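You operate a simulated robot arm through the tools that you are given. There is no shell and no other tool. Be economical: measure what you need, move in short steps, check, and stop when the job is done.

The job below is to be done with a simulated two-armed robot. You get a single attempt, and the scene is never put back.

Task
Brush the chips off the mill table, then oil the ways; wipe the big steel block clean.
Fine: two strokes of the oil pump; hand brush from the mill table for the chips, blue cloth for the block; put both back. Set down upright: hand brush. What is to be rubbed or washed off counts as gone when no trace of it is left.

It is judged by the outcome, as a careful person would: the job done as asked, and still so three seconds after it is handed in. It fails if anything else is knocked over, pushed out of place, dropped, spilled or broken. Flat cloth is picked up by pressing the open fingertips on it (5 to 10 N) and closing them slowly along it; thin cloth reads only 2 to 8 mm in the jaws.

Robot
Two 7-joint arms with fingered hands on one trunk, on a base that drives. Base frame: it is fixed to the floor where the robot stands at the start and does not move with it; the origin is under the middle of the robot, x ahead of it, y to its left, z up. Units: cm, degrees, N and s.
The left shoulder is at the start at [7, 13.2, 121.7], the right one opposite. With the tool pointing down near the work surface each hand reaches from about 10 to 62 cm from the robot's upright axis, wherever it stands, measured 20 degrees to its own side. Places, roughly: big steel block (11x10x17 cm) [20, 80, 90]; cross slide of the mill [70, 30, 100]; dial gauge arm [90, -30, 140]; green vice jaw [60, -20, 120]; grey vice jaw [60, 40, 120]; knee lock lever [50, 20, 60]; knee of the mill [70, 30, 80]; lamp knob [40, -40, 70]; lower mill clamp lever [60, 30, 160]; main switch knob [40, -20, 70]; mill dial gauge [90, -40, 130]; mill head [80, 20, 170]; mill table [70, 10, 110]; oil pump knob [40, 40, 70]; slide lock lever [50, 10, 100]; speed knob [40, -20, 80]. Payload 2.3 kg a hand.
Tool frame (each hand has its own): the origin (TCP) lies between the finger pads and is the grasp point; the fingertips stand 2.5 cm ahead of it; z points along the fingers, y is the line along which they close. Largest opening 8.8 cm; the body of the gripper starts 2.9 cm behind the TCP. The gripper is a hand of 3 fingers: y runs from the thumb to the fingers, the wrist lies at [-1.3, -9.7, -16.2] in the tool frame.
Orientation is told as [roll, pitch, yaw] about the base's x, y, z axes, in that order, counted from this pose: with the fingers straight down and the wrist toward the robot, the tool's x, y and z point along [0, 1, 0], [1, 0, 0] and [0, 0, -1] of the base frame.

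Tools
- The arms move only by the tool apply_moves. It takes "left_targets", "right_targets" or both (then of equal length, played together; a hand with none holds still); each is a list of rows, each a list of 6 numbers: the turn, a rotation vector about the base's x, y, z in degrees, then the shift along the base's x, y, z in cm. In form: [[wx, wy, wz, dx, dy, dz], ...]. A call has 1 to 12 rows; each row shifts and turns the commanded pose from where the row before left it. Rows are played at 5 a second. More than 5 cm and 8.6 degrees between two rows, and nothing of the call is played. A pose out of reach is approached as far as the arm can. The call stops where the force on the tool passes 40 N (or 10 N more than at its start, if that is more) or the arm is blocked; 0.2 s more then pass. In this call time passes only in rows, and 0.2 s behind the last. It gives the time, the measured TCP pose, the force on the tool (base axes), the opening and the grip force at its end, in the units of the frame above (readings bear some noise), with the torque about the TCP (base axes, N m) and any sound that the robot's microphone picked up.
- Cameras (640 x 400 px; columns grow to the right, rows downward): "scene" is now at [13.11, 3.72, 153.02]; the picture's right is [0.34, -0.94, 0.00], its down [-0.59, -0.21, -0.78] and it looks along [0.73, 0.26, -0.63] (base axes); focal length 214 px, centre (320, 200). "left" rides on the left gripper at [-5.8, -8.5, -9.9] in its tool frame; the picture's right is [-0.67, -0.35, 0.66], its down [0.69, -0.63, 0.37] and it looks along [0.29, 0.69, 0.66] (tool axes); focal length 261 px, centre (320, 200). "right" rides on the right gripper at [5.8, -8.5, -9.9] in its tool frame; the picture's right is [-0.67, 0.35, -0.66], its down [-0.69, -0.63, 0.37] and it looks along [-0.29, 0.69, 0.66] (tool axes); focal length 261 px, centre (320, 200). There is no depth. A picture from a camera that has moved, and an enlarged one, comes with that camera's place and axes in the base frame and with its lens. The place of the scene camera against the robot may be out by one fixed shift of up to 1.2 cm in any direction.
- camera(camera): a new picture of that camera. The clock stands still meanwhile.
- raise_lower(by): slides the trunk up (or, below 0, down) by that many cm; the arms and the scene camera ride with it, the base frame stays. It gives what a move gives, with no picture.
- drive_base(legs): drives the robot by 1 to 6 legs, each [ahead, left, turn to the left] in cm, cm and degrees, along the robot's own axes; the way and the turn of a leg run together, so that a leg with both is an arc; at most 150 cm and 180 degrees a leg. The arms and the cameras ride along, it lands a little off, and it stops where it bumps. It gives what a move gives.
- set_fingers(index, middle, thumb_bend, thumb_turn, hand): sets how far each is bent, from 0 (flat) to 1 (curled in); at 0.3 the hand is open as for a grip, at 0.7 the pads meet at the TCP. One left out holds its place. A second passes; each finger stops where it meets its share of the squeeze, and holds until it gets a number again. It is the only way to open and close the hand. It gives what a move gives, with no picture; readings hold the bend of each and the force on the fingers (four entries, about 0 where the hand has none), thumb and palm. thumb_turn goes from beside the hand (0) to across from the fingers (1), as for a grip.
- head_to(pan, tilt): turns the head with the scene camera to pan (to the left, within 86 degrees either way) and tilt (down, from -29 to 69), counted from straight ahead of the robot. It gives what a move gives.
- inspect(camera, box): a new picture of the part [left, top, right, bottom] of that camera's present view, enlarged. The clock stands still meanwhile.
- close_job(): hands the job in; it is judged then, once.

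Go step by step. Nothing tells you exact positions but the pictures and the camera data: compare them with the known pose of the tool, close in by small moves and look again before you grip or let go. The budget is 120 turns and 88 pictures, counting those below and the enlarged ones. Unless the task says otherwise, let go and move clear before handing in, and close with one line.

The tools are called after ">>>" as a command line: name --argument value ..., lists and objects as JSON in quotes. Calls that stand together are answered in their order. apply_moves: Moves the arms, as the interface text tells. Its arguments: {"type":"object","properties":{"left_targets":{"type":"array"},"right_targets":{"type":"array"}},"required":[]} The other tools are called the same way: raise_lower (by) slides the trunk up or down; set_fingers (index, middle, thumb_bend, thumb_turn, hand) moves the fingers one by one; drive_base (legs) drives the base; head_to (pan, tilt) turns the head that bears the scene camera; camera (camera) takes a picture; inspect (camera, box) takes an enlarged picture of a part of a camera's view; close_job () hands the job in.

At the start:

```text
time_s: 0.0
left_ee_pos: [31.51, 33.36, 140.2]
left_orientation: [0.0, -0.1, 0.0]
left_wrist_force: [0.0, 0.1, 0.4]
left_moment: [0.0, 0.01, 0.04]
left_finger_gap: 8.76
left_grip_force: 0.1
left_shape: jaw
left_bend: [0.3, 0.3, 0.3, 0.98]
left_finger forces: [0.0, 0.0, 0.1, 0.1, 0.1, 0.0]
right_ee_pos: [27.32, 4.37, 136.52]
right_orientation: [0.0, 0.0, 0.1]
right_wrist_force: [-0.6, 0.7, -0.7]
right_moment: [-0.02, 0.0, 0.03]
right_finger_gap: 8.77
right_grip_force: 0.0
right_shape: jaw
right_bend: [0.3, 0.3, 0.3, 0.98]
right_finger forces: [0.1, 0.1, 0.1, 0.0, 0.0, 0.1]
trunk travel left (down, up): [-77.5, 6.5]
robot x, y, heading: [0.03, -0.17, -0.1]
head pan, tilt: [19.7, 38.9]
```

scene: 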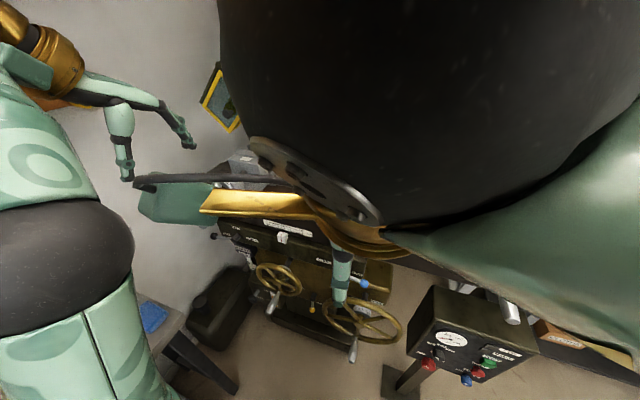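
right: 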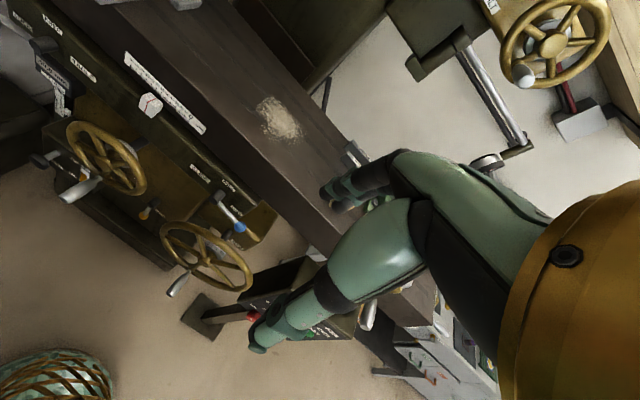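
left: 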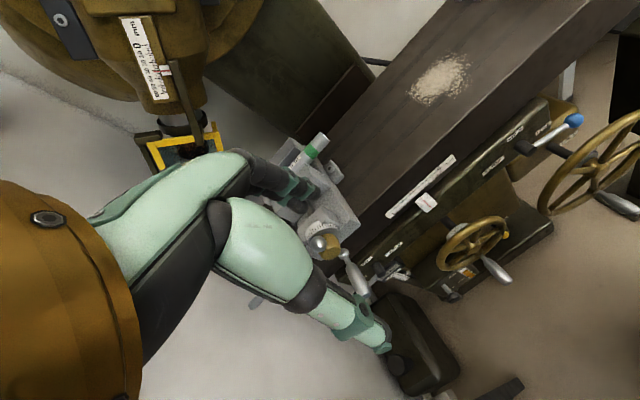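

The scene view is partly blocked by the right arm; the chips lie on the mill table in the wrist views. I look around with the head first, to the left for the block and cloth.

>>> head_to --pan 75 --tilt 40

>>> camera --camera "scene"

>>> head_to --pan -20 --tilt 35

>>> camera --camera "scene"

```text
time_s: 1.2
left_ee_pos: [31.61, 33.41, 140.16]
left_orientation: [0.0, -0.2, 0.0]
left_wrist_force: [0.7, 0.6, -0.1]
left_moment: [-0.06, 0.0, 0.01]
left_finger_gap: 8.77
left_grip_force: 0.1
left_shape: jaw
left_bend: [0.3, 0.3, 0.3, 0.98]
left_finger forces: [0.0, 0.0, 0.0, 0.0, 0.0, 0.0]
right_ee_pos: [27.4, 4.4, 136.54]
right_orientation: [0.1, 0.0, 0.0]
right_wrist_force: [0.3, -0.2, 0.1]
right_moment: [-0.03, 0.01, 0.0]
right_finger_gap: 8.77
right_grip_force: 0.0
right_shape: jaw
right_bend: [0.3, 0.3, 0.3, 0.98]
right_finger forces: [0.0, 0.0, 0.0, 0.0, 0.0, 0.0]
trunk travel left (down, up): [-77.5, 6.5]
robot x, y, heading: [-0.17, 0.01, -0.1]
head pan, tilt: [75.0, 40.0]
```

```text
84 pictures are left
camera scene: at [7.25, 9.06, 152.86], right [0.97, -0.26, 0.0], down [-0.17, -0.62, -0.77], along [0.2, 0.74, -0.64], focal length 214 px, centre (320, 200)
```

scene: 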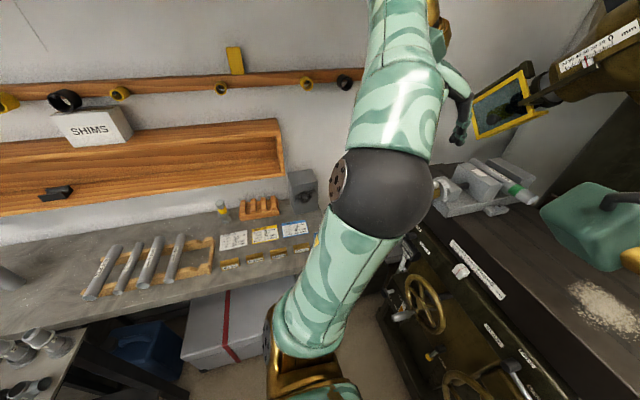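

```text
time_s: 3.0
left_ee_pos: [31.58, 33.4, 140.29]
left_orientation: [0.0, -0.2, 0.1]
left_wrist_force: [0.0, -0.7, -0.1]
left_moment: [0.02, 0.01, 0.0]
left_finger_gap: 8.77
left_grip_force: 0.1
left_shape: jaw
left_bend: [0.3, 0.3, 0.3, 0.98]
left_finger forces: [0.0, 0.1, 0.0, 0.1, 0.0, 0.1]
right_ee_pos: [27.35, 4.41, 136.47]
right_orientation: [0.0, 0.1, 0.1]
right_wrist_force: [-0.7, -0.2, 0.5]
right_moment: [0.02, 0.0, 0.02]
right_finger_gap: 8.77
right_grip_force: 0.0
right_shape: jaw
right_bend: [0.3, 0.3, 0.3, 0.98]
right_finger forces: [0.0, 0.1, 0.1, 0.0, 0.1, 0.0]
trunk travel left (down, up): [-77.5, 6.5]
robot x, y, heading: [0.27, -0.12, -0.2]
head pan, tilt: [-20.0, 35.0]
```

```text
83 pictures are left
camera scene: at [13.31, -2.13, 153.62], right [-0.34, -0.94, 0.0], down [-0.54, 0.19, -0.82], along [0.77, -0.28, -0.57], focal length 214 px, centre (320, 200)
```

scene: 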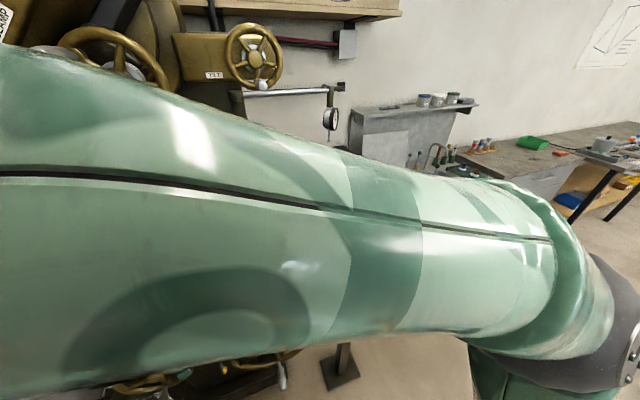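

The right arm hides the mill; I move it out to the right and lower, and the left hand out to the left, then look again.

>>> apply_moves --right_targets '[[0, 0, 0, -0.5, -4.5, -2], [0, 0, 0, -0.5, -4.5, -2], [0, 0, 0, -0.5, -4.5, -2], [0, 0, 0, -0.5, -4.5, -2], [0, 0, 0, -0.5, -4.5, -2], [0, 0, 0, -0.5, -4.5, -2], [0, 0, 0, -0.5, -4.5, -2], [0, 0, 0, 0, -4, -2], [0, 0, 0, 0, 0, -4], [0, 0, 0, 0, 0, -4]]' --left_targets '[[0, 0, 0, -1, 0, -4], [0, 0, 0, -1, 0, -4], [0, 0, 0, -1, 0, -4], [0, 0, 0, -1, 0, -4], [0, 0, 0, -1, 0, -4], [0, 0, 0, 0, 0, -3], [0, 0, 0, 0, 0, -3], [0, 0, 0, 0, 0, 0], [0, 0, 0, 0, 0, 0], [0, 0, 0, 0, 0, 0]]'

>>> head_to --pan 15 --tilt 40

>>> camera --camera "scene"

```text
time_s: 5.2
left_ee_pos: [26.31, 33.32, 114.39]
left_orientation: [0.0, 0.0, 0.0]
left_wrist_force: [-0.6, 0.3, -0.6]
left_moment: [0.01, 0.01, 0.0]
left_finger_gap: 8.78
left_grip_force: 0.1
left_shape: jaw
left_bend: [0.3, 0.3, 0.3, 0.98]
left_finger forces: [0.0, 0.0, 0.0, 0.1, 0.0, 0.1]
right_ee_pos: [24.19, -31.88, 113.08]
right_orientation: [-0.1, 0.1, 0.1]
right_wrist_force: [0.1, 0.0, 0.3]
right_moment: [0.04, 0.04, 0.0]
right_finger_gap: 8.76
right_grip_force: 0.1
right_shape: jaw
right_bend: [0.3, 0.3, 0.3, 0.98]
right_finger forces: [0.1, 0.1, 0.0, 0.0, 0.0, 0.0]
right hand out of reach, approached as far as the arm can: row 10
trunk travel left (down, up): [-77.5, 6.5]
robot x, y, heading: [-0.17, -0.18, -0.0]
head pan, tilt: [-20.0, 35.0]
```

```text
time_s: 6.2
left_ee_pos: [26.41, 33.26, 114.4]
left_orientation: [0.0, 0.0, 0.0]
left_wrist_force: [0.6, 0.6, 0.0]
left_moment: [0.01, 0.0, 0.0]
left_finger_gap: 8.75
left_grip_force: 0.0
left_shape: jaw
left_bend: [0.3, 0.3, 0.3, 0.98]
left_finger forces: [0.0, 0.0, 0.0, 0.0, 0.0, 0.1]
right_ee_pos: [24.21, -31.85, 113.11]
right_orientation: [0.1, 0.1, 0.1]
right_wrist_force: [0.0, 0.4, -0.9]
right_moment: [-0.01, -0.01, 0.0]
right_finger_gap: 8.78
right_grip_force: 0.1
right_shape: jaw
right_bend: [0.3, 0.3, 0.3, 0.98]
right_finger forces: [0.1, 0.1, 0.0, 0.0, 0.0, 0.0]
trunk travel left (down, up): [-77.5, 6.5]
robot x, y, heading: [0.37, -0.18, -0.1]
head pan, tilt: [15.0, 40.0]
```

```text
82 pictures are left
camera scene: at [13.24, 3.01, 152.86], right [0.26, -0.97, 0.0], down [-0.62, -0.17, -0.77], along [0.74, 0.2, -0.64], focal length 214 px, centre (320, 200)
```

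scene: 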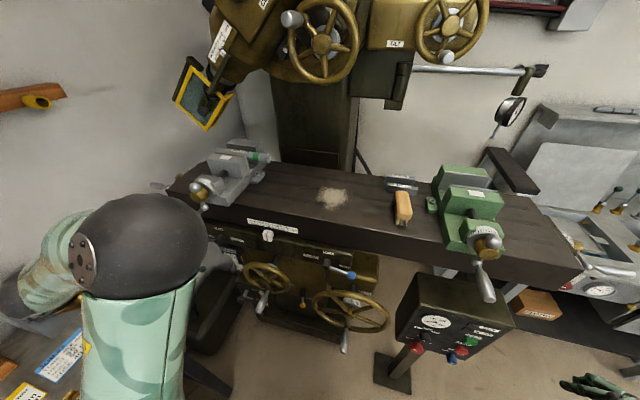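

Now the mill is clear: chips in the middle, the hand brush (wooden handle) near the green vice. I take closer views.

>>> inspect --camera "scene" --box '[280, 150, 500, 290]'

>>> inspect --camera "scene" --box '[190, 220, 420, 364]'

>>> camera --camera "left"

```text
2.86 times, centred on (390, 220) of scene
camera zoom: at [13.24, 3.01, 152.86], right [0.26, -0.97, 0.0], down [-0.62, -0.17, -0.77], along [0.74, 0.2, -0.64], focal length 613 px, centre (120, 143)
```

zoom: 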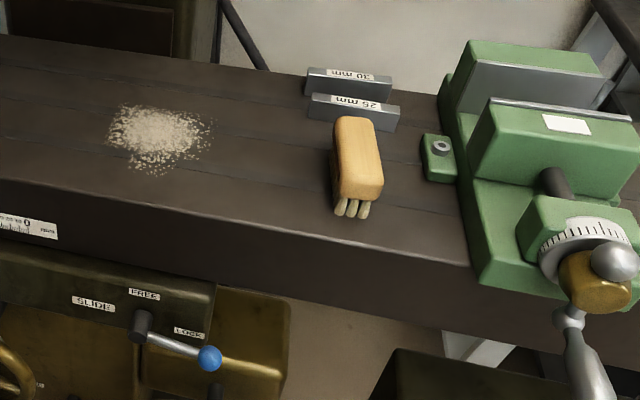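

```text
2.78 times, centred on (305, 292) of scene
camera zoom: at [13.24, 3.01, 152.86], right [0.26, -0.97, 0.0], down [-0.62, -0.17, -0.77], along [0.74, 0.2, -0.64], focal length 596 px, centre (362, -56)
```

zoom: 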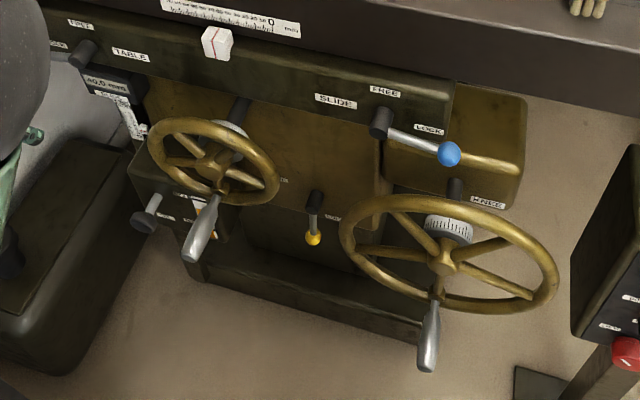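

```text
79 pictures are left
camera left: at [17.81, 27.58, 124.43], right [-0.35, -0.67, -0.66], down [-0.63, 0.69, -0.37], along [0.7, 0.29, -0.66], focal length 261 px, centre (320, 200)
```

left: 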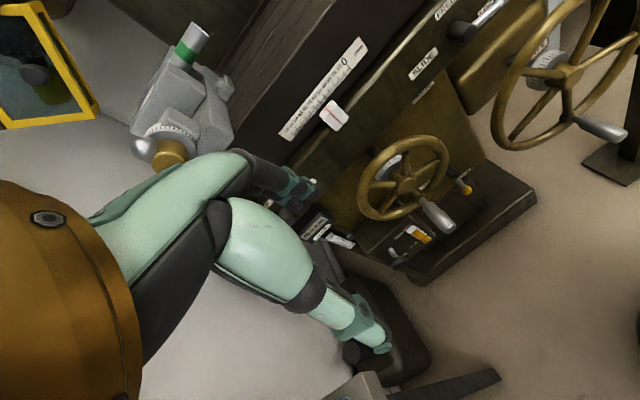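

Triangulating start pictures: table top at z≈114, chips at about (60, 12), brush at about (56, -6), its length along x; table spans x≈51–75. I'll use the left hand for the brush (wrist toward +y, away from the green vice): lift and yaw it -90 while moving over.

>>> apply_moves --left_targets '[[0, 0, 0, 0, 0, 5], [0, 0, 0, 0, 0, 5], [0, 0, 0, 0, 0, 5], [0, 0, 0, 0, 0, 5], [0, 0, 0, 2, -3, 2], [0, 0, -8.5, 3, -3, 0], [0, 0, -8.5, 3, -3, 0], [0, 0, -8.5, 3, -3, 0], [0, 0, -8.5, 3, -3, 0], [0, 0, -8.5, 2, -3, 0], [0, 0, -8.5, 2, -3, 0]]'

>>> apply_moves --left_targets '[[0, 0, -8.5, 1, -3, 0], [0, 0, -8.5, 1, -3, 0], [0, 0, -8.5, 1, -3, 0], [0, 0, -8.5, 1, -3, 0], [0, 0, -5, 1, -3, 0]]'

>>> camera --camera "left"

>>> camera --camera "scene"

```text
time_s: 8.6
left_ee_pos: [44.2, 12.41, 135.99]
left_orientation: [-0.2, -0.2, -51.0]
left_wrist_force: [0.0, -0.2, -0.8]
left_moment: [0.03, -0.03, 0.0]
left_finger_gap: 8.77
left_grip_force: 0.2
left_shape: jaw
left_bend: [0.3, 0.3, 0.3, 0.98]
left_finger forces: [0.0, 0.1, 0.0, 0.0, 0.1, 0.0]
left hand out of reach, approached as far as the arm can: row 11
right_ee_pos: [24.38, -31.83, 113.13]
right_orientation: [0.0, 0.3, 0.0]
right_wrist_force: [0.1, -0.3, -0.1]
right_moment: [0.01, 0.0, 0.01]
right_finger_gap: 8.8
right_grip_force: 0.0
right_shape: jaw
right_bend: [0.3, 0.3, 0.3, 0.98]
right_finger forces: [0.0, 0.0, 0.0, 0.1, 0.1, 0.0]
trunk travel left (down, up): [-77.5, 6.5]
robot x, y, heading: [0.23, -0.63, 0.1]
head pan, tilt: [15.0, 40.0]
```

```text
time_s: 9.8
left_ee_pos: [39.84, 1.73, 131.94]
left_orientation: [0.2, -0.1, -88.0]
left_wrist_force: [-0.1, -0.4, 0.7]
left_moment: [0.02, 0.01, 0.02]
left_finger_gap: 8.79
left_grip_force: 0.0
left_shape: jaw
left_bend: [0.3, 0.3, 0.3, 0.98]
left_finger forces: [0.0, 0.0, 0.1, 0.1, 0.1, 0.0]
left hand out of reach, approached as far as the arm can: row 1, 2, 3, 4, 5
right_ee_pos: [24.19, -32.14, 112.99]
right_orientation: [0.2, 0.1, 0.0]
right_wrist_force: [-0.2, 0.1, -0.7]
right_moment: [-0.01, -0.02, 0.0]
right_finger_gap: 8.76
right_grip_force: 0.1
right_shape: jaw
right_bend: [0.3, 0.3, 0.3, 0.98]
right_finger forces: [0.1, 0.1, 0.0, 0.1, 0.0, 0.0]
trunk travel left (down, up): [-77.5, 6.5]
robot x, y, heading: [-0.11, 0.07, 0.1]
head pan, tilt: [15.0, 40.0]
```

```text
78 pictures are left
camera left: at [33.78, 10.11, 141.92], right [-0.68, 0.32, -0.66], down [0.66, 0.65, -0.36], along [0.31, -0.68, -0.66], focal length 261 px, centre (320, 200)
```

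left: 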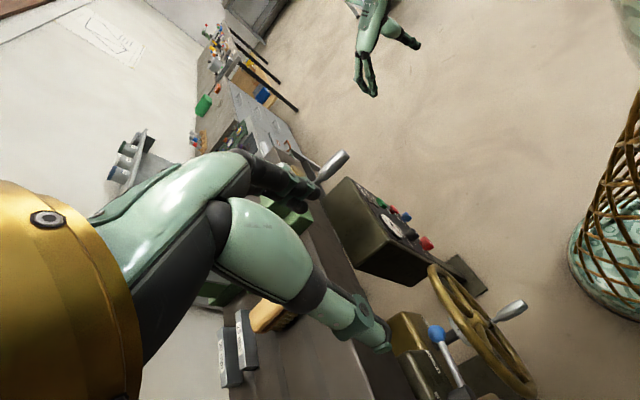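

```text
77 pictures are left
camera scene: at [13.13, 2.76, 152.88], right [0.26, -0.97, 0.0], down [-0.62, -0.16, -0.77], along [0.74, 0.2, -0.64], focal length 214 px, centre (320, 200)
```

scene: 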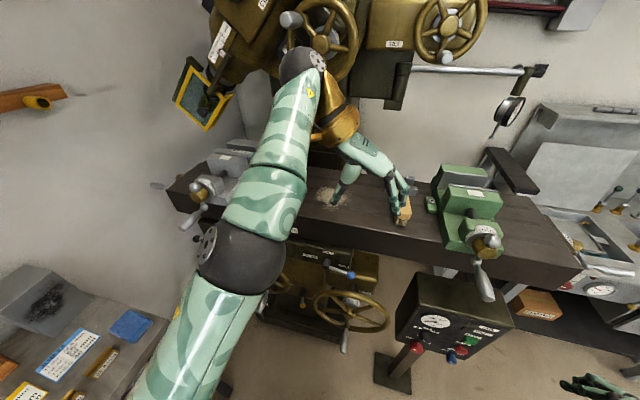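

The left hand is at its reach limit; the brush is further ahead. I drive 12 cm closer to the mill (nothing in the way at that depth).

>>> drive_base --legs '[[12, 0, 0]]'

>>> apply_moves --left_targets '[[0, 0, 0, 0, 0, 0]]'

```text
time_s: 11.0
left_ee_pos: [51.63, 1.92, 132.0]
left_orientation: [0.3, -0.2, -87.8]
left_wrist_force: [0.3, 0.5, -0.5]
left_moment: [0.01, -0.02, 0.02]
left_finger_gap: 8.77
left_grip_force: 0.0
left_shape: jaw
left_bend: [0.3, 0.3, 0.3, 0.98]
left_finger forces: [0.1, 0.0, 0.0, 0.0, 0.0, 0.0]
right_ee_pos: [35.99, -31.92, 113.21]
right_orientation: [0.1, -0.1, 0.0]
right_wrist_force: [0.1, -0.4, 0.0]
right_moment: [0.0, 0.02, -0.01]
right_finger_gap: 8.76
right_grip_force: 0.0
right_shape: jaw
right_bend: [0.3, 0.3, 0.3, 0.98]
right_finger forces: [0.0, 0.0, 0.0, 0.0, 0.0, 0.0]
trunk travel left (down, up): [-77.5, 6.5]
robot x, y, heading: [12.02, -0.12, 0.1]
head pan, tilt: [15.0, 40.0]
```

```text
time_s: 11.4
left_ee_pos: [52.08, 2.05, 131.88]
left_orientation: [0.1, -0.1, -87.8]
left_wrist_force: [-0.8, 0.7, 0.7]
left_moment: [0.02, 0.0, 0.05]
left_finger_gap: 8.75
left_grip_force: 0.0
left_shape: jaw
left_bend: [0.3, 0.3, 0.3, 0.98]
left_finger forces: [0.0, 0.0, 0.0, 0.1, 0.1, 0.0]
right_ee_pos: [36.37, -31.9, 113.11]
right_orientation: [0.0, 0.0, 0.1]
right_wrist_force: [-0.4, 1.2, -0.4]
right_moment: [0.04, 0.05, -0.01]
right_finger_gap: 8.77
right_grip_force: 0.2
right_shape: jaw
right_bend: [0.3, 0.3, 0.3, 0.98]
right_finger forces: [0.0, 0.0, 0.0, 0.0, 0.0, 0.0]
trunk travel left (down, up): [-77.5, 6.5]
robot x, y, heading: [11.88, 0.22, 0.2]
head pan, tilt: [15.0, 40.0]
```

Now bring the left hand above the brush area, a bit high, and look.

>>> apply_moves --left_targets '[[0, 0, -2, 1.5, -3.5, 0], [0, 0, 0, 1.5, -3.5, 0]]'

>>> camera --camera "left"

>>> camera --camera "scene"

>>> camera --camera "right"

```text
time_s: 12.0
left_ee_pos: [52.31, -2.82, 130.79]
left_orientation: [0.2, -0.1, -89.9]
left_wrist_force: [-0.5, -0.5, 0.2]
left_moment: [-0.03, -0.02, 0.03]
left_finger_gap: 8.76
left_grip_force: 0.2
left_shape: jaw
left_bend: [0.3, 0.3, 0.3, 0.98]
left_finger forces: [0.0, 0.0, 0.1, 0.1, 0.1, 0.1]
left hand out of reach, approached as far as the arm can: row 1, 2
right_ee_pos: [36.33, -31.94, 113.04]
right_orientation: [0.2, 0.0, 0.0]
right_wrist_force: [0.4, 0.2, -0.3]
right_moment: [0.01, 0.03, 0.01]
right_finger_gap: 8.77
right_grip_force: 0.0
right_shape: jaw
right_bend: [0.3, 0.3, 0.3, 0.98]
right_finger forces: [0.0, 0.1, 0.0, 0.0, 0.0, 0.1]
trunk travel left (down, up): [-77.5, 6.5]
robot x, y, heading: [11.72, 0.06, -0.3]
head pan, tilt: [15.0, 40.0]
```

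```text
76 pictures are left
camera left: at [46.4, 5.77, 140.77], right [-0.67, 0.34, -0.66], down [0.68, 0.63, -0.36], along [0.29, -0.69, -0.66], focal length 261 px, centre (320, 200)
```

left: 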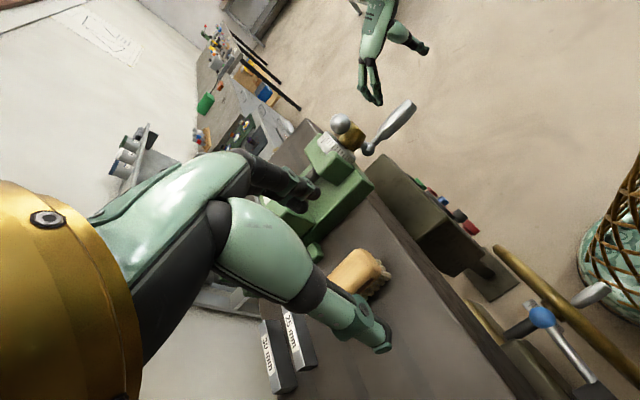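

```text
75 pictures are left
camera scene: at [25.25, 2.87, 152.87], right [0.26, -0.97, 0.0], down [-0.62, -0.17, -0.77], along [0.74, 0.2, -0.64], focal length 214 px, centre (320, 200)
```

scene: 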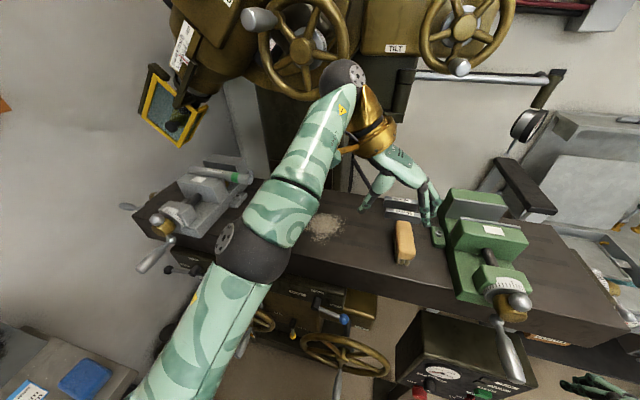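

```text
74 pictures are left
camera right: at [27.95, -26.2, 122.92], right [0.35, -0.67, 0.65], down [-0.63, -0.69, -0.37], along [0.69, -0.28, -0.66], focal length 261 px, centre (320, 200)
```

right: 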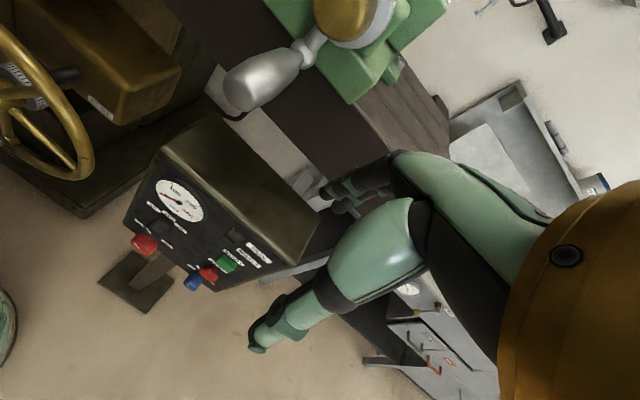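

The brush top seems near (55, -5.5, 120). I take an enlarged look at its shape from both cameras.

>>> inspect --camera "scene" --box '[350, 195, 450, 275]'

>>> inspect --camera "left" --box '[280, 210, 440, 320]'

```text
5.00 times, centred on (400, 235) of scene
camera zoom: at [25.25, 2.87, 152.87], right [0.26, -0.97, 0.0], down [-0.62, -0.17, -0.77], along [0.74, 0.2, -0.64], focal length 1072 px, centre (-80, 25)
```

zoom: 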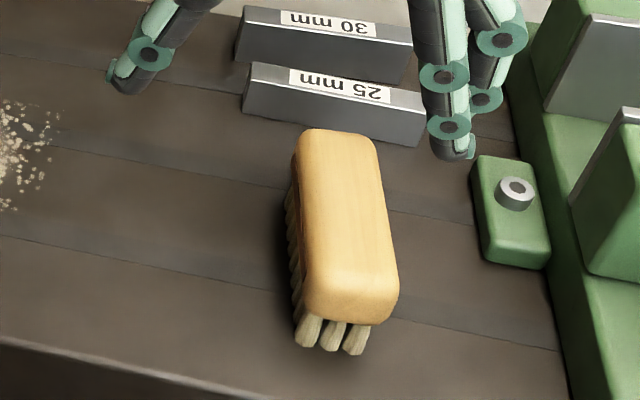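

```text
3.64 times, centred on (360, 265) of left
camera zoom: at [46.4, 5.77, 140.77], right [-0.67, 0.34, -0.66], down [0.68, 0.63, -0.36], along [0.29, -0.69, -0.66], focal length 948 px, centre (174, -36)
```

zoom: 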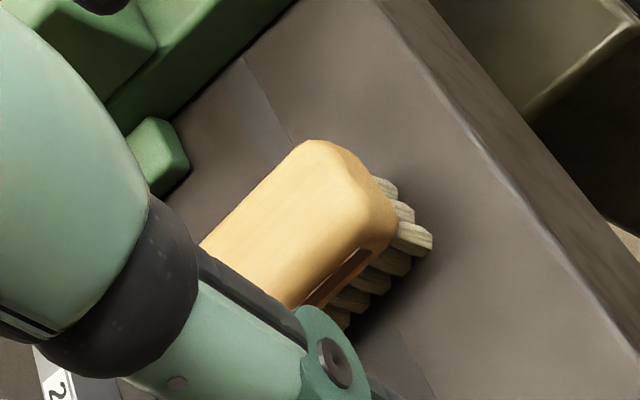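

Brush: a wooden block about 8×3.7 cm (long along x) with bristles below, centre about (58.5, -6.7), top z≈119. I need to stand about 8 cm closer; first I retract the right hand so that it keeps clear of the green vice handle.

>>> apply_moves --right_targets '[[0, 0, 0, -3, -2, 2], [0, 0, 0, -3, -2, 2], [0, 0, 0, -3, -2, 2], [0, 0, 0, -2, 0, 2]]'

>>> set_fingers --hand "left" --index 0.4 --middle 0.4 --thumb_bend 0.4

>>> drive_base --legs '[[8, 0, 0]]'

>>> raise_lower --by 4

>>> apply_moves --left_targets '[[0, 0, 0, -0.5, -2, -2], [0, 0, 0, -0.5, -2, -3], [0, 0, 0, 0, 0, -2]]'

>>> camera --camera "left"

>>> camera --camera "scene"

```text
time_s: 13.0
left_ee_pos: [52.38, -2.6, 130.77]
left_orientation: [0.2, -0.2, -89.6]
left_wrist_force: [0.5, 0.1, -0.4]
left_moment: [0.01, 0.01, 0.03]
left_finger_gap: 8.77
left_grip_force: 0.1
left_shape: jaw
left_bend: [0.3, 0.3, 0.3, 0.98]
left_finger forces: [0.0, 0.1, 0.1, 0.1, 0.0, 0.0]
right_ee_pos: [26.07, -36.29, 121.6]
right_orientation: [0.0, 0.1, 0.2]
right_wrist_force: [-0.4, 0.1, 0.0]
right_moment: [-0.03, 0.0, 0.0]
right_finger_gap: 8.75
right_grip_force: 0.1
right_shape: jaw
right_bend: [0.3, 0.3, 0.3, 0.98]
right_finger forces: [0.0, 0.0, 0.0, 0.0, 0.1, 0.0]
right hand out of reach, approached as far as the arm can: row 3, 4
trunk travel left (down, up): [-77.5, 6.5]
robot x, y, heading: [12.19, 0.24, 0.2]
head pan, tilt: [15.0, 40.0]
```

```text
time_s: 14.0
left_ee_pos: [52.36, -2.67, 130.72]
left_orientation: [0.2, -0.2, -89.8]
left_wrist_force: [1.1, -0.3, 0.6]
left_moment: [0.0, 0.01, -0.02]
left_finger_gap: 6.39
left_grip_force: 0.0
left_shape: fingers
left_bend: [0.4, 0.4, 0.4, 0.98]
left_finger forces: [0.0, 0.0, 0.0, 0.1, 0.1, 0.0]
right_ee_pos: [26.15, -36.43, 121.63]
right_orientation: [0.1, 0.1, 0.1]
right_wrist_force: [-0.6, 0.4, 0.7]
right_moment: [0.01, -0.01, 0.04]
right_finger_gap: 8.78
right_grip_force: 0.0
right_shape: jaw
right_bend: [0.3, 0.3, 0.3, 0.98]
right_finger forces: [0.0, 0.0, 0.0, 0.0, 0.0, 0.1]
trunk travel left (down, up): [-77.5, 6.5]
robot x, y, heading: [12.07, -0.61, 0.2]
head pan, tilt: [15.0, 40.0]
```

```text
time_s: 15.1
left_ee_pos: [59.53, -3.11, 131.02]
left_orientation: [0.5, 0.1, -89.7]
left_wrist_force: [0.0, 0.3, 0.4]
left_moment: [-0.03, 0.03, 0.0]
left_finger_gap: 6.43
left_grip_force: 0.1
left_shape: fingers
left_bend: [0.4, 0.4, 0.4, 0.98]
left_finger forces: [0.0, 0.0, 0.0, 0.0, 0.1, 0.0]
right_ee_pos: [33.4, -36.81, 121.53]
right_orientation: [0.4, -0.2, -0.1]
right_wrist_force: [-0.7, -0.7, -0.5]
right_moment: [0.01, -0.03, 0.0]
right_finger_gap: 8.77
right_grip_force: 0.1
right_shape: jaw
right_bend: [0.3, 0.3, 0.3, 0.98]
right_finger forces: [0.1, 0.0, 0.0, 0.0, 0.1, 0.1]
trunk travel left (down, up): [-77.5, 6.5]
robot x, y, heading: [19.91, -0.13, 0.3]
head pan, tilt: [15.0, 40.0]
```

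```text
time_s: 15.9
left_ee_pos: [59.68, -3.04, 135.0]
left_orientation: [0.6, 0.1, -89.9]
left_wrist_force: [-0.2, 0.0, -0.1]
left_moment: [-0.01, 0.05, -0.01]
left_finger_gap: 6.4
left_grip_force: 0.0
left_shape: fingers
left_bend: [0.4, 0.4, 0.4, 0.98]
left_finger forces: [0.0, 0.0, 0.0, 0.1, 0.0, 0.1]
right_ee_pos: [33.45, -36.87, 125.49]
right_orientation: [0.3, -0.2, 0.0]
right_wrist_force: [-0.5, -0.7, 0.4]
right_moment: [0.0, 0.04, 0.03]
right_finger_gap: 8.75
right_grip_force: 0.1
right_shape: jaw
right_bend: [0.3, 0.3, 0.3, 0.98]
right_finger forces: [0.1, 0.0, 0.1, 0.1, 0.1, 0.1]
trunk travel left (down, up): [-81.5, 2.5]
robot x, y, heading: [20.34, 0.2, -0.0]
head pan, tilt: [15.0, 40.0]
```

```text
time_s: 16.7
left_ee_pos: [59.67, -6.06, 128.36]
left_orientation: [0.1, -1.6, -88.3]
left_wrist_force: [0.9, -0.6, 0.3]
left_moment: [0.01, -0.02, 0.04]
left_finger_gap: 6.39
left_grip_force: 0.2
left_shape: fingers
left_bend: [0.4, 0.4, 0.4, 0.98]
left_finger forces: [0.1, 0.2, 0.0, 0.0, 0.0, 0.0]
right_ee_pos: [33.93, -36.71, 125.45]
right_orientation: [0.2, 0.0, 0.0]
right_wrist_force: [0.0, 0.3, -0.4]
right_moment: [0.05, 0.01, 0.01]
right_finger_gap: 8.78
right_grip_force: 0.1
right_shape: jaw
right_bend: [0.3, 0.3, 0.3, 0.98]
right_finger forces: [0.0, 0.0, 0.0, 0.0, 0.1, 0.1]
trunk travel left (down, up): [-81.5, 2.5]
robot x, y, heading: [19.75, -0.13, 0.2]
head pan, tilt: [15.0, 40.0]
```

```text
71 pictures are left
camera left: at [53.62, 2.72, 138.18], right [-0.68, 0.31, -0.67], down [0.67, 0.64, -0.38], along [0.31, -0.7, -0.64], focal length 261 px, centre (320, 200)
```

left: 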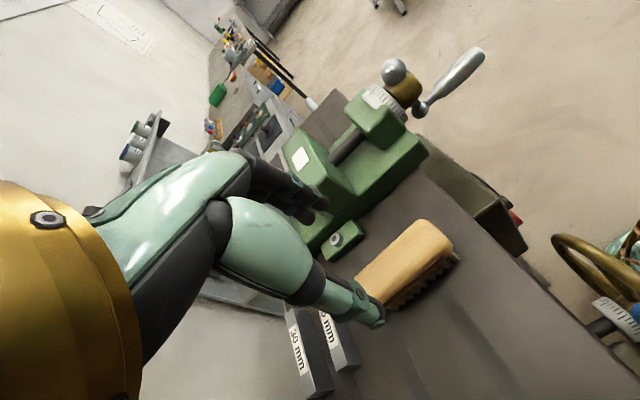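

```text
70 pictures are left
camera scene: at [32.96, 2.68, 156.89], right [0.26, -0.97, 0.0], down [-0.62, -0.17, -0.77], along [0.74, 0.2, -0.64], focal length 214 px, centre (320, 200)
```

scene: 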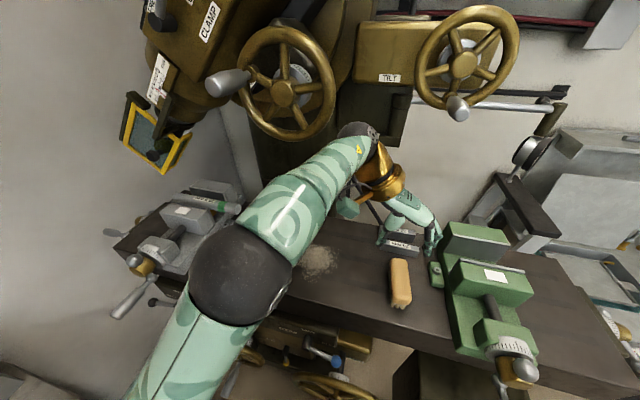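

The left hand is nearly over the brush (centre ≈ (58.7, -6.6)). I correct and descend in steps, stopping a little high to check.

>>> apply_moves --left_targets '[[0, 1.6, -1.7, -0.9, -0.5, -2], [0, 0, 0, 0, 0, -2.5], [0, 0, 0, 0, 0, -2.5]]'

>>> inspect --camera "scene" --box '[340, 210, 460, 310]'

>>> camera --camera "left"

```text
time_s: 17.5
left_ee_pos: [58.89, -6.83, 121.91]
left_orientation: [-1.1, -2.2, -90.4]
left_wrist_force: [0.6, 0.4, -0.2]
left_moment: [0.02, 0.02, 0.01]
left_finger_gap: 6.4
left_grip_force: 0.0
left_shape: fingers
left_bend: [0.4, 0.4, 0.4, 0.98]
left_finger forces: [0.0, 0.1, 0.0, 0.0, 0.0, 0.1]
right_ee_pos: [33.99, -36.59, 125.52]
right_orientation: [0.1, 0.1, 0.0]
right_wrist_force: [-0.5, 0.4, 0.1]
right_moment: [-0.02, 0.03, 0.03]
right_finger_gap: 8.75
right_grip_force: 0.1
right_shape: jaw
right_bend: [0.3, 0.3, 0.3, 0.98]
right_finger forces: [0.0, 0.0, 0.0, 0.0, 0.1, 0.1]
trunk travel left (down, up): [-81.5, 2.5]
robot x, y, heading: [20.13, 0.33, 0.0]
head pan, tilt: [15.0, 40.0]
```

```text
4.00 times, centred on (400, 260) of scene
camera zoom: at [33.19, 2.95, 156.87], right [0.26, -0.97, 0.0], down [-0.62, -0.17, -0.77], along [0.74, 0.2, -0.64], focal length 858 px, centre (0, -40)
```

zoom: 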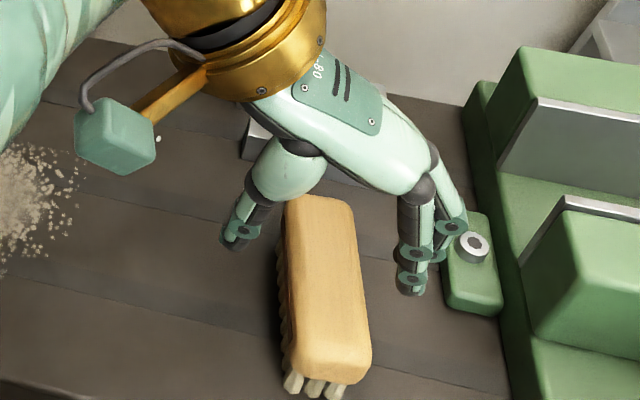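

```text
68 pictures are left
camera left: at [53.34, 2.22, 131.72], right [-0.68, 0.33, -0.66], down [0.68, 0.61, -0.4], along [0.27, -0.72, -0.64], focal length 261 px, centre (320, 200)
```

left: 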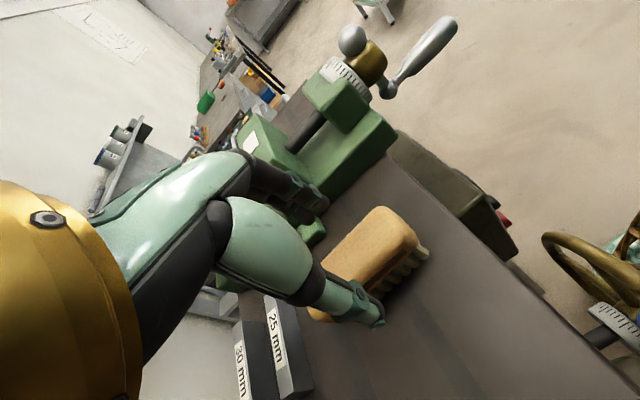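

The fingers straddle the brush; I correct the small tilt, shift 0.4 cm toward me, and go down to z≈118.

>>> set_fingers --hand "left" --index 0.43 --middle 0.43

>>> apply_moves --left_targets '[[2.2, -1.1, 0, -0.4, 0.2, 0], [0, 0, 0, 0, 0, -2], [0, 0, 0, 0, 0, -1.8]]'

>>> inspect --camera "scene" --box '[340, 210, 460, 310]'

```text
time_s: 18.5
left_ee_pos: [59.02, -6.51, 121.52]
left_orientation: [-1.5, -2.1, -90.1]
left_wrist_force: [0.0, -0.2, -0.1]
left_moment: [0.02, -0.02, -0.06]
left_finger_gap: 6.05
left_grip_force: 0.1
left_shape: fingers
left_bend: [0.43, 0.43, 0.4, 0.98]
left_finger forces: [0.0, 0.1, 0.0, 0.1, 0.0, 0.0]
right_ee_pos: [34.01, -36.51, 125.54]
right_orientation: [0.1, 0.1, -0.1]
right_wrist_force: [-0.2, -0.3, 0.0]
right_moment: [-0.01, -0.02, 0.01]
right_finger_gap: 8.78
right_grip_force: 0.1
right_shape: jaw
right_bend: [0.3, 0.3, 0.3, 0.98]
right_finger forces: [0.1, 0.0, 0.0, 0.0, 0.0, 0.0]
trunk travel left (down, up): [-81.5, 2.5]
robot x, y, heading: [20.11, -0.11, 0.2]
head pan, tilt: [15.0, 40.0]
```

```text
time_s: 19.3
left_ee_pos: [58.58, -6.58, 118.17]
left_orientation: [0.0, -0.3, -90.3]
left_wrist_force: [0.7, -0.2, 0.3]
left_moment: [-0.04, 0.01, -0.03]
left_finger_gap: 6.11
left_grip_force: 0.5
left_shape: fingers
left_bend: [0.43, 0.43, 0.4, 0.98]
left_finger forces: [0.9, 0.0, 0.0, 0.1, 0.0, 0.0]
right_ee_pos: [34.08, -36.48, 125.57]
right_orientation: [0.1, 0.1, 0.1]
right_wrist_force: [-0.4, -0.2, -0.2]
right_moment: [-0.01, -0.01, 0.02]
right_finger_gap: 8.79
right_grip_force: 0.1
right_shape: jaw
right_bend: [0.3, 0.3, 0.3, 0.98]
right_finger forces: [0.1, 0.0, 0.0, 0.0, 0.0, 0.0]
trunk travel left (down, up): [-81.5, 2.5]
robot x, y, heading: [20.57, 0.13, 0.0]
head pan, tilt: [15.0, 40.0]
```

```text
4.00 times, centred on (400, 260) of scene
camera zoom: at [33.25, 3.0, 156.86], right [0.26, -0.97, 0.0], down [-0.62, -0.17, -0.77], along [0.74, 0.2, -0.64], focal length 858 px, centre (0, -40)
```

zoom: 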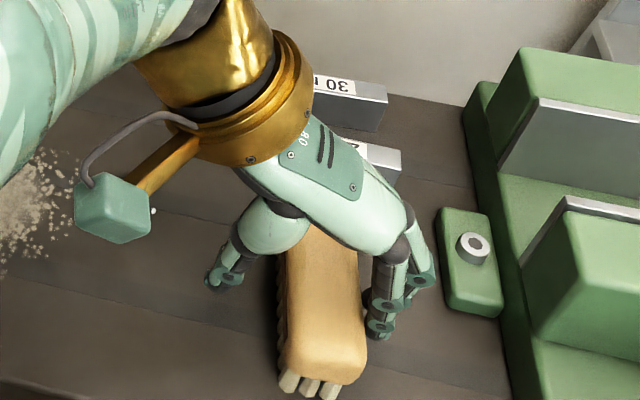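

The finger side just touches, the thumb side has room: I shift 0.9 cm to -y, then close.

>>> apply_moves --left_targets '[[0, 0, 0, 0, -0.9, -0.2]]'

>>> set_fingers --hand "left" --index 0.52 --middle 0.52 --thumb_bend 0.52

>>> set_fingers --hand "left" --index 0.62 --middle 0.62 --thumb_bend 0.62

>>> inspect --camera "scene" --box '[340, 210, 460, 310]'

```text
time_s: 19.7
left_ee_pos: [58.64, -7.39, 117.76]
left_orientation: [-0.4, 0.3, -89.9]
left_wrist_force: [-0.8, 0.4, -0.9]
left_moment: [0.0, 0.03, -0.01]
left_finger_gap: 6.07
left_grip_force: 0.0
left_shape: fingers
left_bend: [0.43, 0.43, 0.4, 0.98]
left_finger forces: [0.0, 0.0, 0.0, 0.0, 0.1, 0.0]
right_ee_pos: [34.16, -36.42, 125.6]
right_orientation: [0.2, 0.1, 0.0]
right_wrist_force: [-0.1, -0.2, 0.2]
right_moment: [0.01, -0.01, 0.03]
right_finger_gap: 8.78
right_grip_force: 0.1
right_shape: jaw
right_bend: [0.3, 0.3, 0.3, 0.98]
right_finger forces: [0.1, 0.0, 0.0, 0.1, 0.0, 0.0]
trunk travel left (down, up): [-81.5, 2.5]
robot x, y, heading: [20.0, -0.31, -0.2]
head pan, tilt: [15.0, 40.0]
```

```text
time_s: 20.7
left_ee_pos: [58.58, -7.26, 117.74]
left_orientation: [-0.5, 0.2, -90.1]
left_wrist_force: [-0.1, 0.4, 0.3]
left_moment: [-0.02, -0.02, 0.01]
left_finger_gap: 3.82
left_grip_force: 0.0
left_shape: fingers
left_bend: [0.52, 0.52, 0.52, 0.98]
left_finger forces: [0.0, 0.0, 0.0, 0.0, 0.0, 0.1]
right_ee_pos: [33.95, -36.45, 125.73]
right_orientation: [0.2, 0.1, 0.0]
right_wrist_force: [-0.5, 0.2, 0.2]
right_moment: [-0.01, 0.0, -0.03]
right_finger_gap: 8.76
right_grip_force: 0.1
right_shape: jaw
right_bend: [0.3, 0.3, 0.3, 0.98]
right_finger forces: [0.1, 0.0, 0.1, 0.0, 0.0, 0.1]
trunk travel left (down, up): [-81.5, 2.5]
robot x, y, heading: [20.28, -0.17, 0.2]
head pan, tilt: [15.0, 40.0]
```

```text
time_s: 21.7
left_ee_pos: [58.68, -7.35, 117.9]
left_orientation: [-0.4, 0.2, -90.0]
left_wrist_force: [0.7, 0.6, -0.8]
left_moment: [0.0, -0.02, 0.03]
left_finger_gap: 2.95
left_grip_force: 6.1
left_shape: fingers
left_bend: [0.57, 0.58, 0.55, 0.97]
left_finger forces: [3.1, 2.8, 0.0, 0.0, 6.1, 0.0]
right_ee_pos: [34.08, -36.42, 125.57]
right_orientation: [0.1, 0.1, 0.0]
right_wrist_force: [0.2, -1.3, 0.2]
right_moment: [-0.02, -0.01, 0.02]
right_finger_gap: 8.78
right_grip_force: 0.0
right_shape: jaw
right_bend: [0.3, 0.3, 0.3, 0.98]
right_finger forces: [0.1, 0.0, 0.1, 0.0, 0.0, 0.0]
trunk travel left (down, up): [-81.5, 2.5]
robot x, y, heading: [20.0, -0.21, 0.1]
head pan, tilt: [15.0, 40.0]
```

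```text
4.00 times, centred on (400, 260) of scene
camera zoom: at [33.24, 3.04, 156.86], right [0.26, -0.97, 0.0], down [-0.62, -0.17, -0.77], along [0.74, 0.2, -0.64], focal length 858 px, centre (0, -40)
```

zoom: 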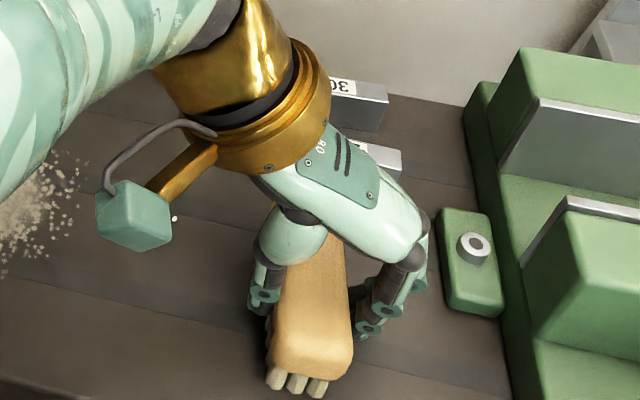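

Gripped. I squeeze firmer and lift a bit to test.

>>> set_fingers --hand "left" --index 0.75 --middle 0.75 --thumb_bend 0.75

>>> apply_moves --left_targets '[[0, 0, 0, 0, 0, 1.5], [0, 0, 0, 0, 0, 2]]'

>>> camera --camera "scene"

```text
time_s: 22.7
left_ee_pos: [58.69, -7.38, 117.75]
left_orientation: [-0.5, 0.1, -90.0]
left_wrist_force: [0.1, 0.3, -0.6]
left_moment: [-0.03, 0.0, 0.01]
left_finger_gap: 2.91
left_grip_force: 19.7
left_shape: fingers
left_bend: [0.72, 0.63, 0.53, 0.95]
left_finger forces: [11.0, 7.8, 0.0, 0.0, 20.6, 0.0]
right_ee_pos: [34.0, -36.43, 125.58]
right_orientation: [0.1, 0.1, 0.0]
right_wrist_force: [-0.1, 0.7, 0.7]
right_moment: [-0.02, -0.02, -0.01]
right_finger_gap: 8.76
right_grip_force: 0.0
right_shape: jaw
right_bend: [0.3, 0.3, 0.3, 0.98]
right_finger forces: [0.0, 0.0, 0.0, 0.1, 0.0, 0.0]
trunk travel left (down, up): [-81.5, 2.5]
robot x, y, heading: [20.23, -0.2, -0.1]
head pan, tilt: [15.0, 40.0]
```

```text
time_s: 23.3
left_ee_pos: [58.57, -7.03, 121.04]
left_orientation: [-0.7, 0.2, -90.0]
left_wrist_force: [-0.4, 0.8, -0.5]
left_moment: [-0.03, 0.01, 0.0]
left_finger_gap: 2.9
left_grip_force: 19.8
left_shape: fingers
left_bend: [0.72, 0.63, 0.53, 0.95]
left_finger forces: [11.1, 7.7, 0.0, 0.1, 20.6, 0.0]
right_ee_pos: [34.02, -36.53, 125.56]
right_orientation: [0.1, 0.1, 0.0]
right_wrist_force: [-0.3, 0.7, 0.0]
right_moment: [0.01, -0.01, 0.01]
right_finger_gap: 8.76
right_grip_force: 0.0
right_shape: jaw
right_bend: [0.3, 0.3, 0.3, 0.98]
right_finger forces: [0.1, 0.0, 0.0, 0.1, 0.0, 0.0]
trunk travel left (down, up): [-81.5, 2.5]
robot x, y, heading: [19.97, -0.47, 0.1]
head pan, tilt: [15.0, 40.0]
```

```text
65 pictures are left
camera scene: at [33.2, 3.04, 156.86], right [0.26, -0.97, 0.0], down [-0.62, -0.17, -0.77], along [0.74, 0.2, -0.64], focal length 214 px, centre (320, 200)
```

scene: 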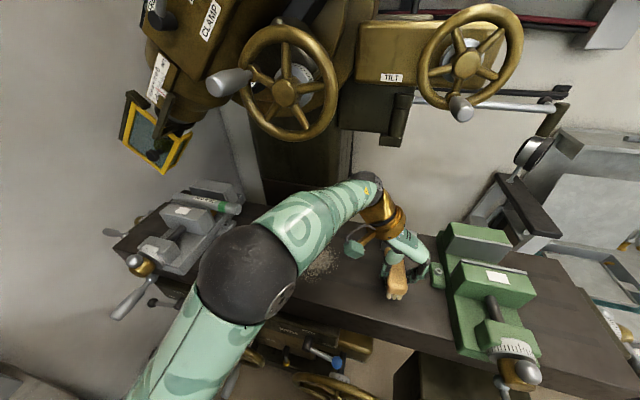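

The brush is lifted; I check how it sits in the hand.

>>> inspect --camera "scene" --box '[340, 210, 460, 310]'

>>> inspect --camera "left" --box '[240, 160, 480, 360]'

```text
4.00 times, centred on (400, 260) of scene
camera zoom: at [33.2, 3.04, 156.86], right [0.26, -0.97, 0.0], down [-0.62, -0.17, -0.77], along [0.74, 0.2, -0.64], focal length 858 px, centre (0, -40)
```

zoom: 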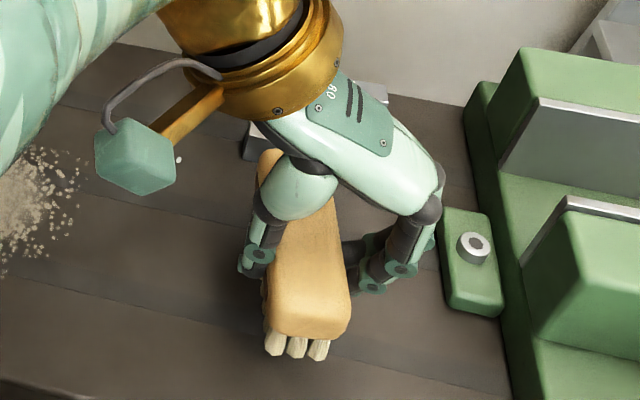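

```text
2.00 times, centred on (360, 260) of left
camera zoom: at [53.02, 1.52, 131.21], right [-0.68, 0.35, -0.65], down [0.68, 0.63, -0.37], along [0.28, -0.69, -0.67], focal length 521 px, centre (240, 80)
```

zoom: 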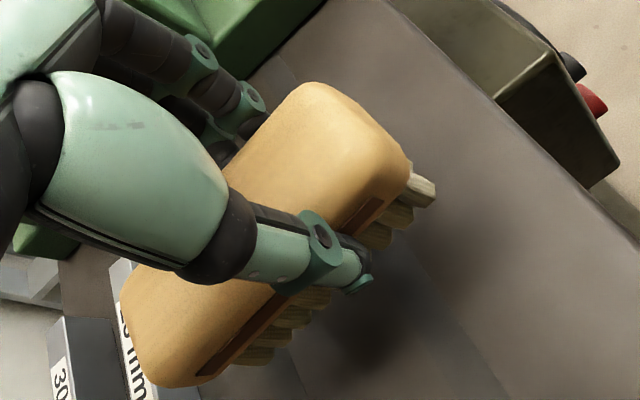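

The brush sits well. I lift, turn the hand +90° so the brush lies across (long side along y) and bring it behind the chips (x≈69, y≈15).

>>> apply_moves --left_targets '[[0, 0, 8.2, 0, 1.5, 2], [0, 0, 8.2, 0, 2, 1], [0, 0, 8.2, 1, 2, 0], [0, 0, 8.2, 1, 2, 0], [0, 0, 8.2, 1, 2, 0], [0, 0, 8.2, 1, 2, 0], [0, 0, 8.2, 1, 2, 0], [0, 0, 8.2, 1, 2, 0], [0, 0, 8.2, 1, 2, 0], [0, 0, 8.2, 1.5, 2, 0], [0, 0, 8.2, 2, 2, 0]]'

>>> camera --camera "scene"

>>> camera --camera "left"

```text
time_s: 25.7
left_ee_pos: [68.59, 14.07, 123.64]
left_orientation: [-1.5, 1.5, -0.8]
left_wrist_force: [0.5, -0.2, -1.2]
left_moment: [-0.02, -0.02, 0.03]
left_finger_gap: 2.9
left_grip_force: 19.7
left_shape: fingers
left_bend: [0.72, 0.63, 0.53, 0.95]
left_finger forces: [10.8, 7.8, 0.0, 0.1, 20.4, 0.0]
right_ee_pos: [34.14, -36.43, 125.53]
right_orientation: [0.2, 0.1, 0.0]
right_wrist_force: [0.1, 0.0, 0.8]
right_moment: [0.02, 0.01, 0.01]
right_finger_gap: 8.78
right_grip_force: 0.0
right_shape: jaw
right_bend: [0.3, 0.3, 0.3, 0.98]
right_finger forces: [0.1, 0.0, 0.0, 0.0, 0.0, 0.0]
trunk travel left (down, up): [-81.5, 2.5]
robot x, y, heading: [20.17, -0.02, 0.1]
head pan, tilt: [15.0, 40.0]
```

```text
62 pictures are left
camera scene: at [33.37, 3.12, 156.85], right [0.26, -0.97, 0.0], down [-0.62, -0.17, -0.77], along [0.74, 0.2, -0.64], focal length 214 px, centre (320, 200)
```

scene: 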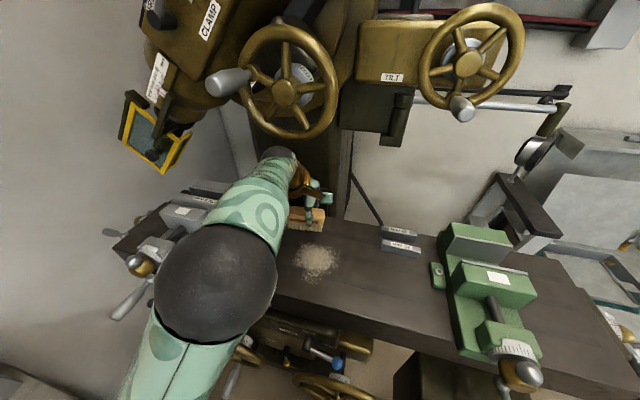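

```text
61 pictures are left
camera left: at [60.3, 8.67, 134.09], right [-0.37, -0.68, -0.63], down [-0.63, 0.68, -0.37], along [0.68, 0.26, -0.69], focal length 261 px, centre (320, 200)
```

left: 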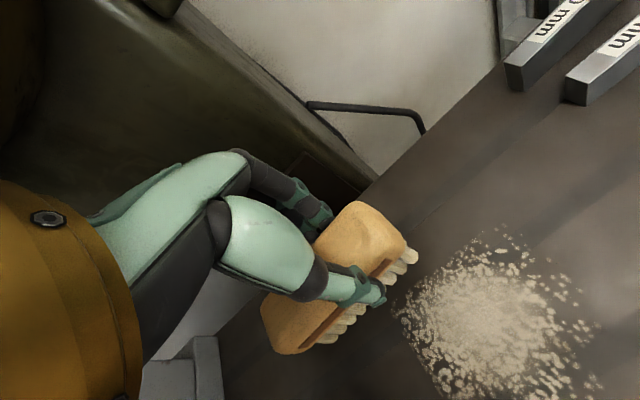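

The chips cover x≈55–66.5, y≈6.5–16. I level the hand, lower the brush onto the table behind them.

>>> apply_moves --left_targets '[[1.5, -1.5, 0.8, 0.8, 0.3, -2], [0, 0, 0, 0, 0, -2], [0, 0, 0, 0, 0, -1.5], [0, 0, 0, 0, 0, -0.6]]'

>>> camera --camera "left"

```text
time_s: 26.7
left_ee_pos: [69.27, 14.36, 117.52]
left_orientation: [-0.4, 0.1, 0.5]
left_wrist_force: [0.8, -0.2, 4.8]
left_moment: [-0.09, 0.08, -0.02]
left_finger_gap: 2.89
left_grip_force: 20.4
left_shape: fingers
left_bend: [0.72, 0.63, 0.53, 0.95]
left_finger forces: [11.4, 8.5, 0.0, 0.0, 21.7, 0.1]
right_ee_pos: [33.95, -36.44, 125.56]
right_orientation: [0.2, 0.1, 0.0]
right_wrist_force: [0.1, 0.3, -0.4]
right_moment: [-0.04, 0.0, 0.04]
right_finger_gap: 8.78
right_grip_force: 0.1
right_shape: jaw
right_bend: [0.3, 0.3, 0.3, 0.98]
right_finger forces: [0.0, 0.0, 0.0, 0.1, 0.1, 0.0]
trunk travel left (down, up): [-81.5, 2.5]
robot x, y, heading: [20.14, 0.01, 0.1]
head pan, tilt: [15.0, 40.0]
```

```text
60 pictures are left
camera left: at [60.9, 8.61, 127.72], right [-0.34, -0.68, -0.65], down [-0.64, 0.68, -0.37], along [0.69, 0.29, -0.66], focal length 261 px, centre (320, 200)
```

left: 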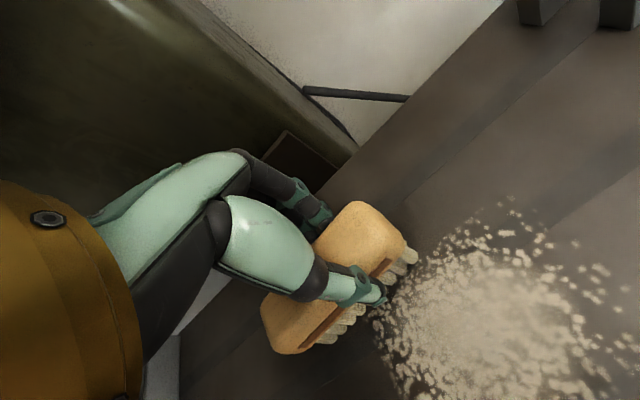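

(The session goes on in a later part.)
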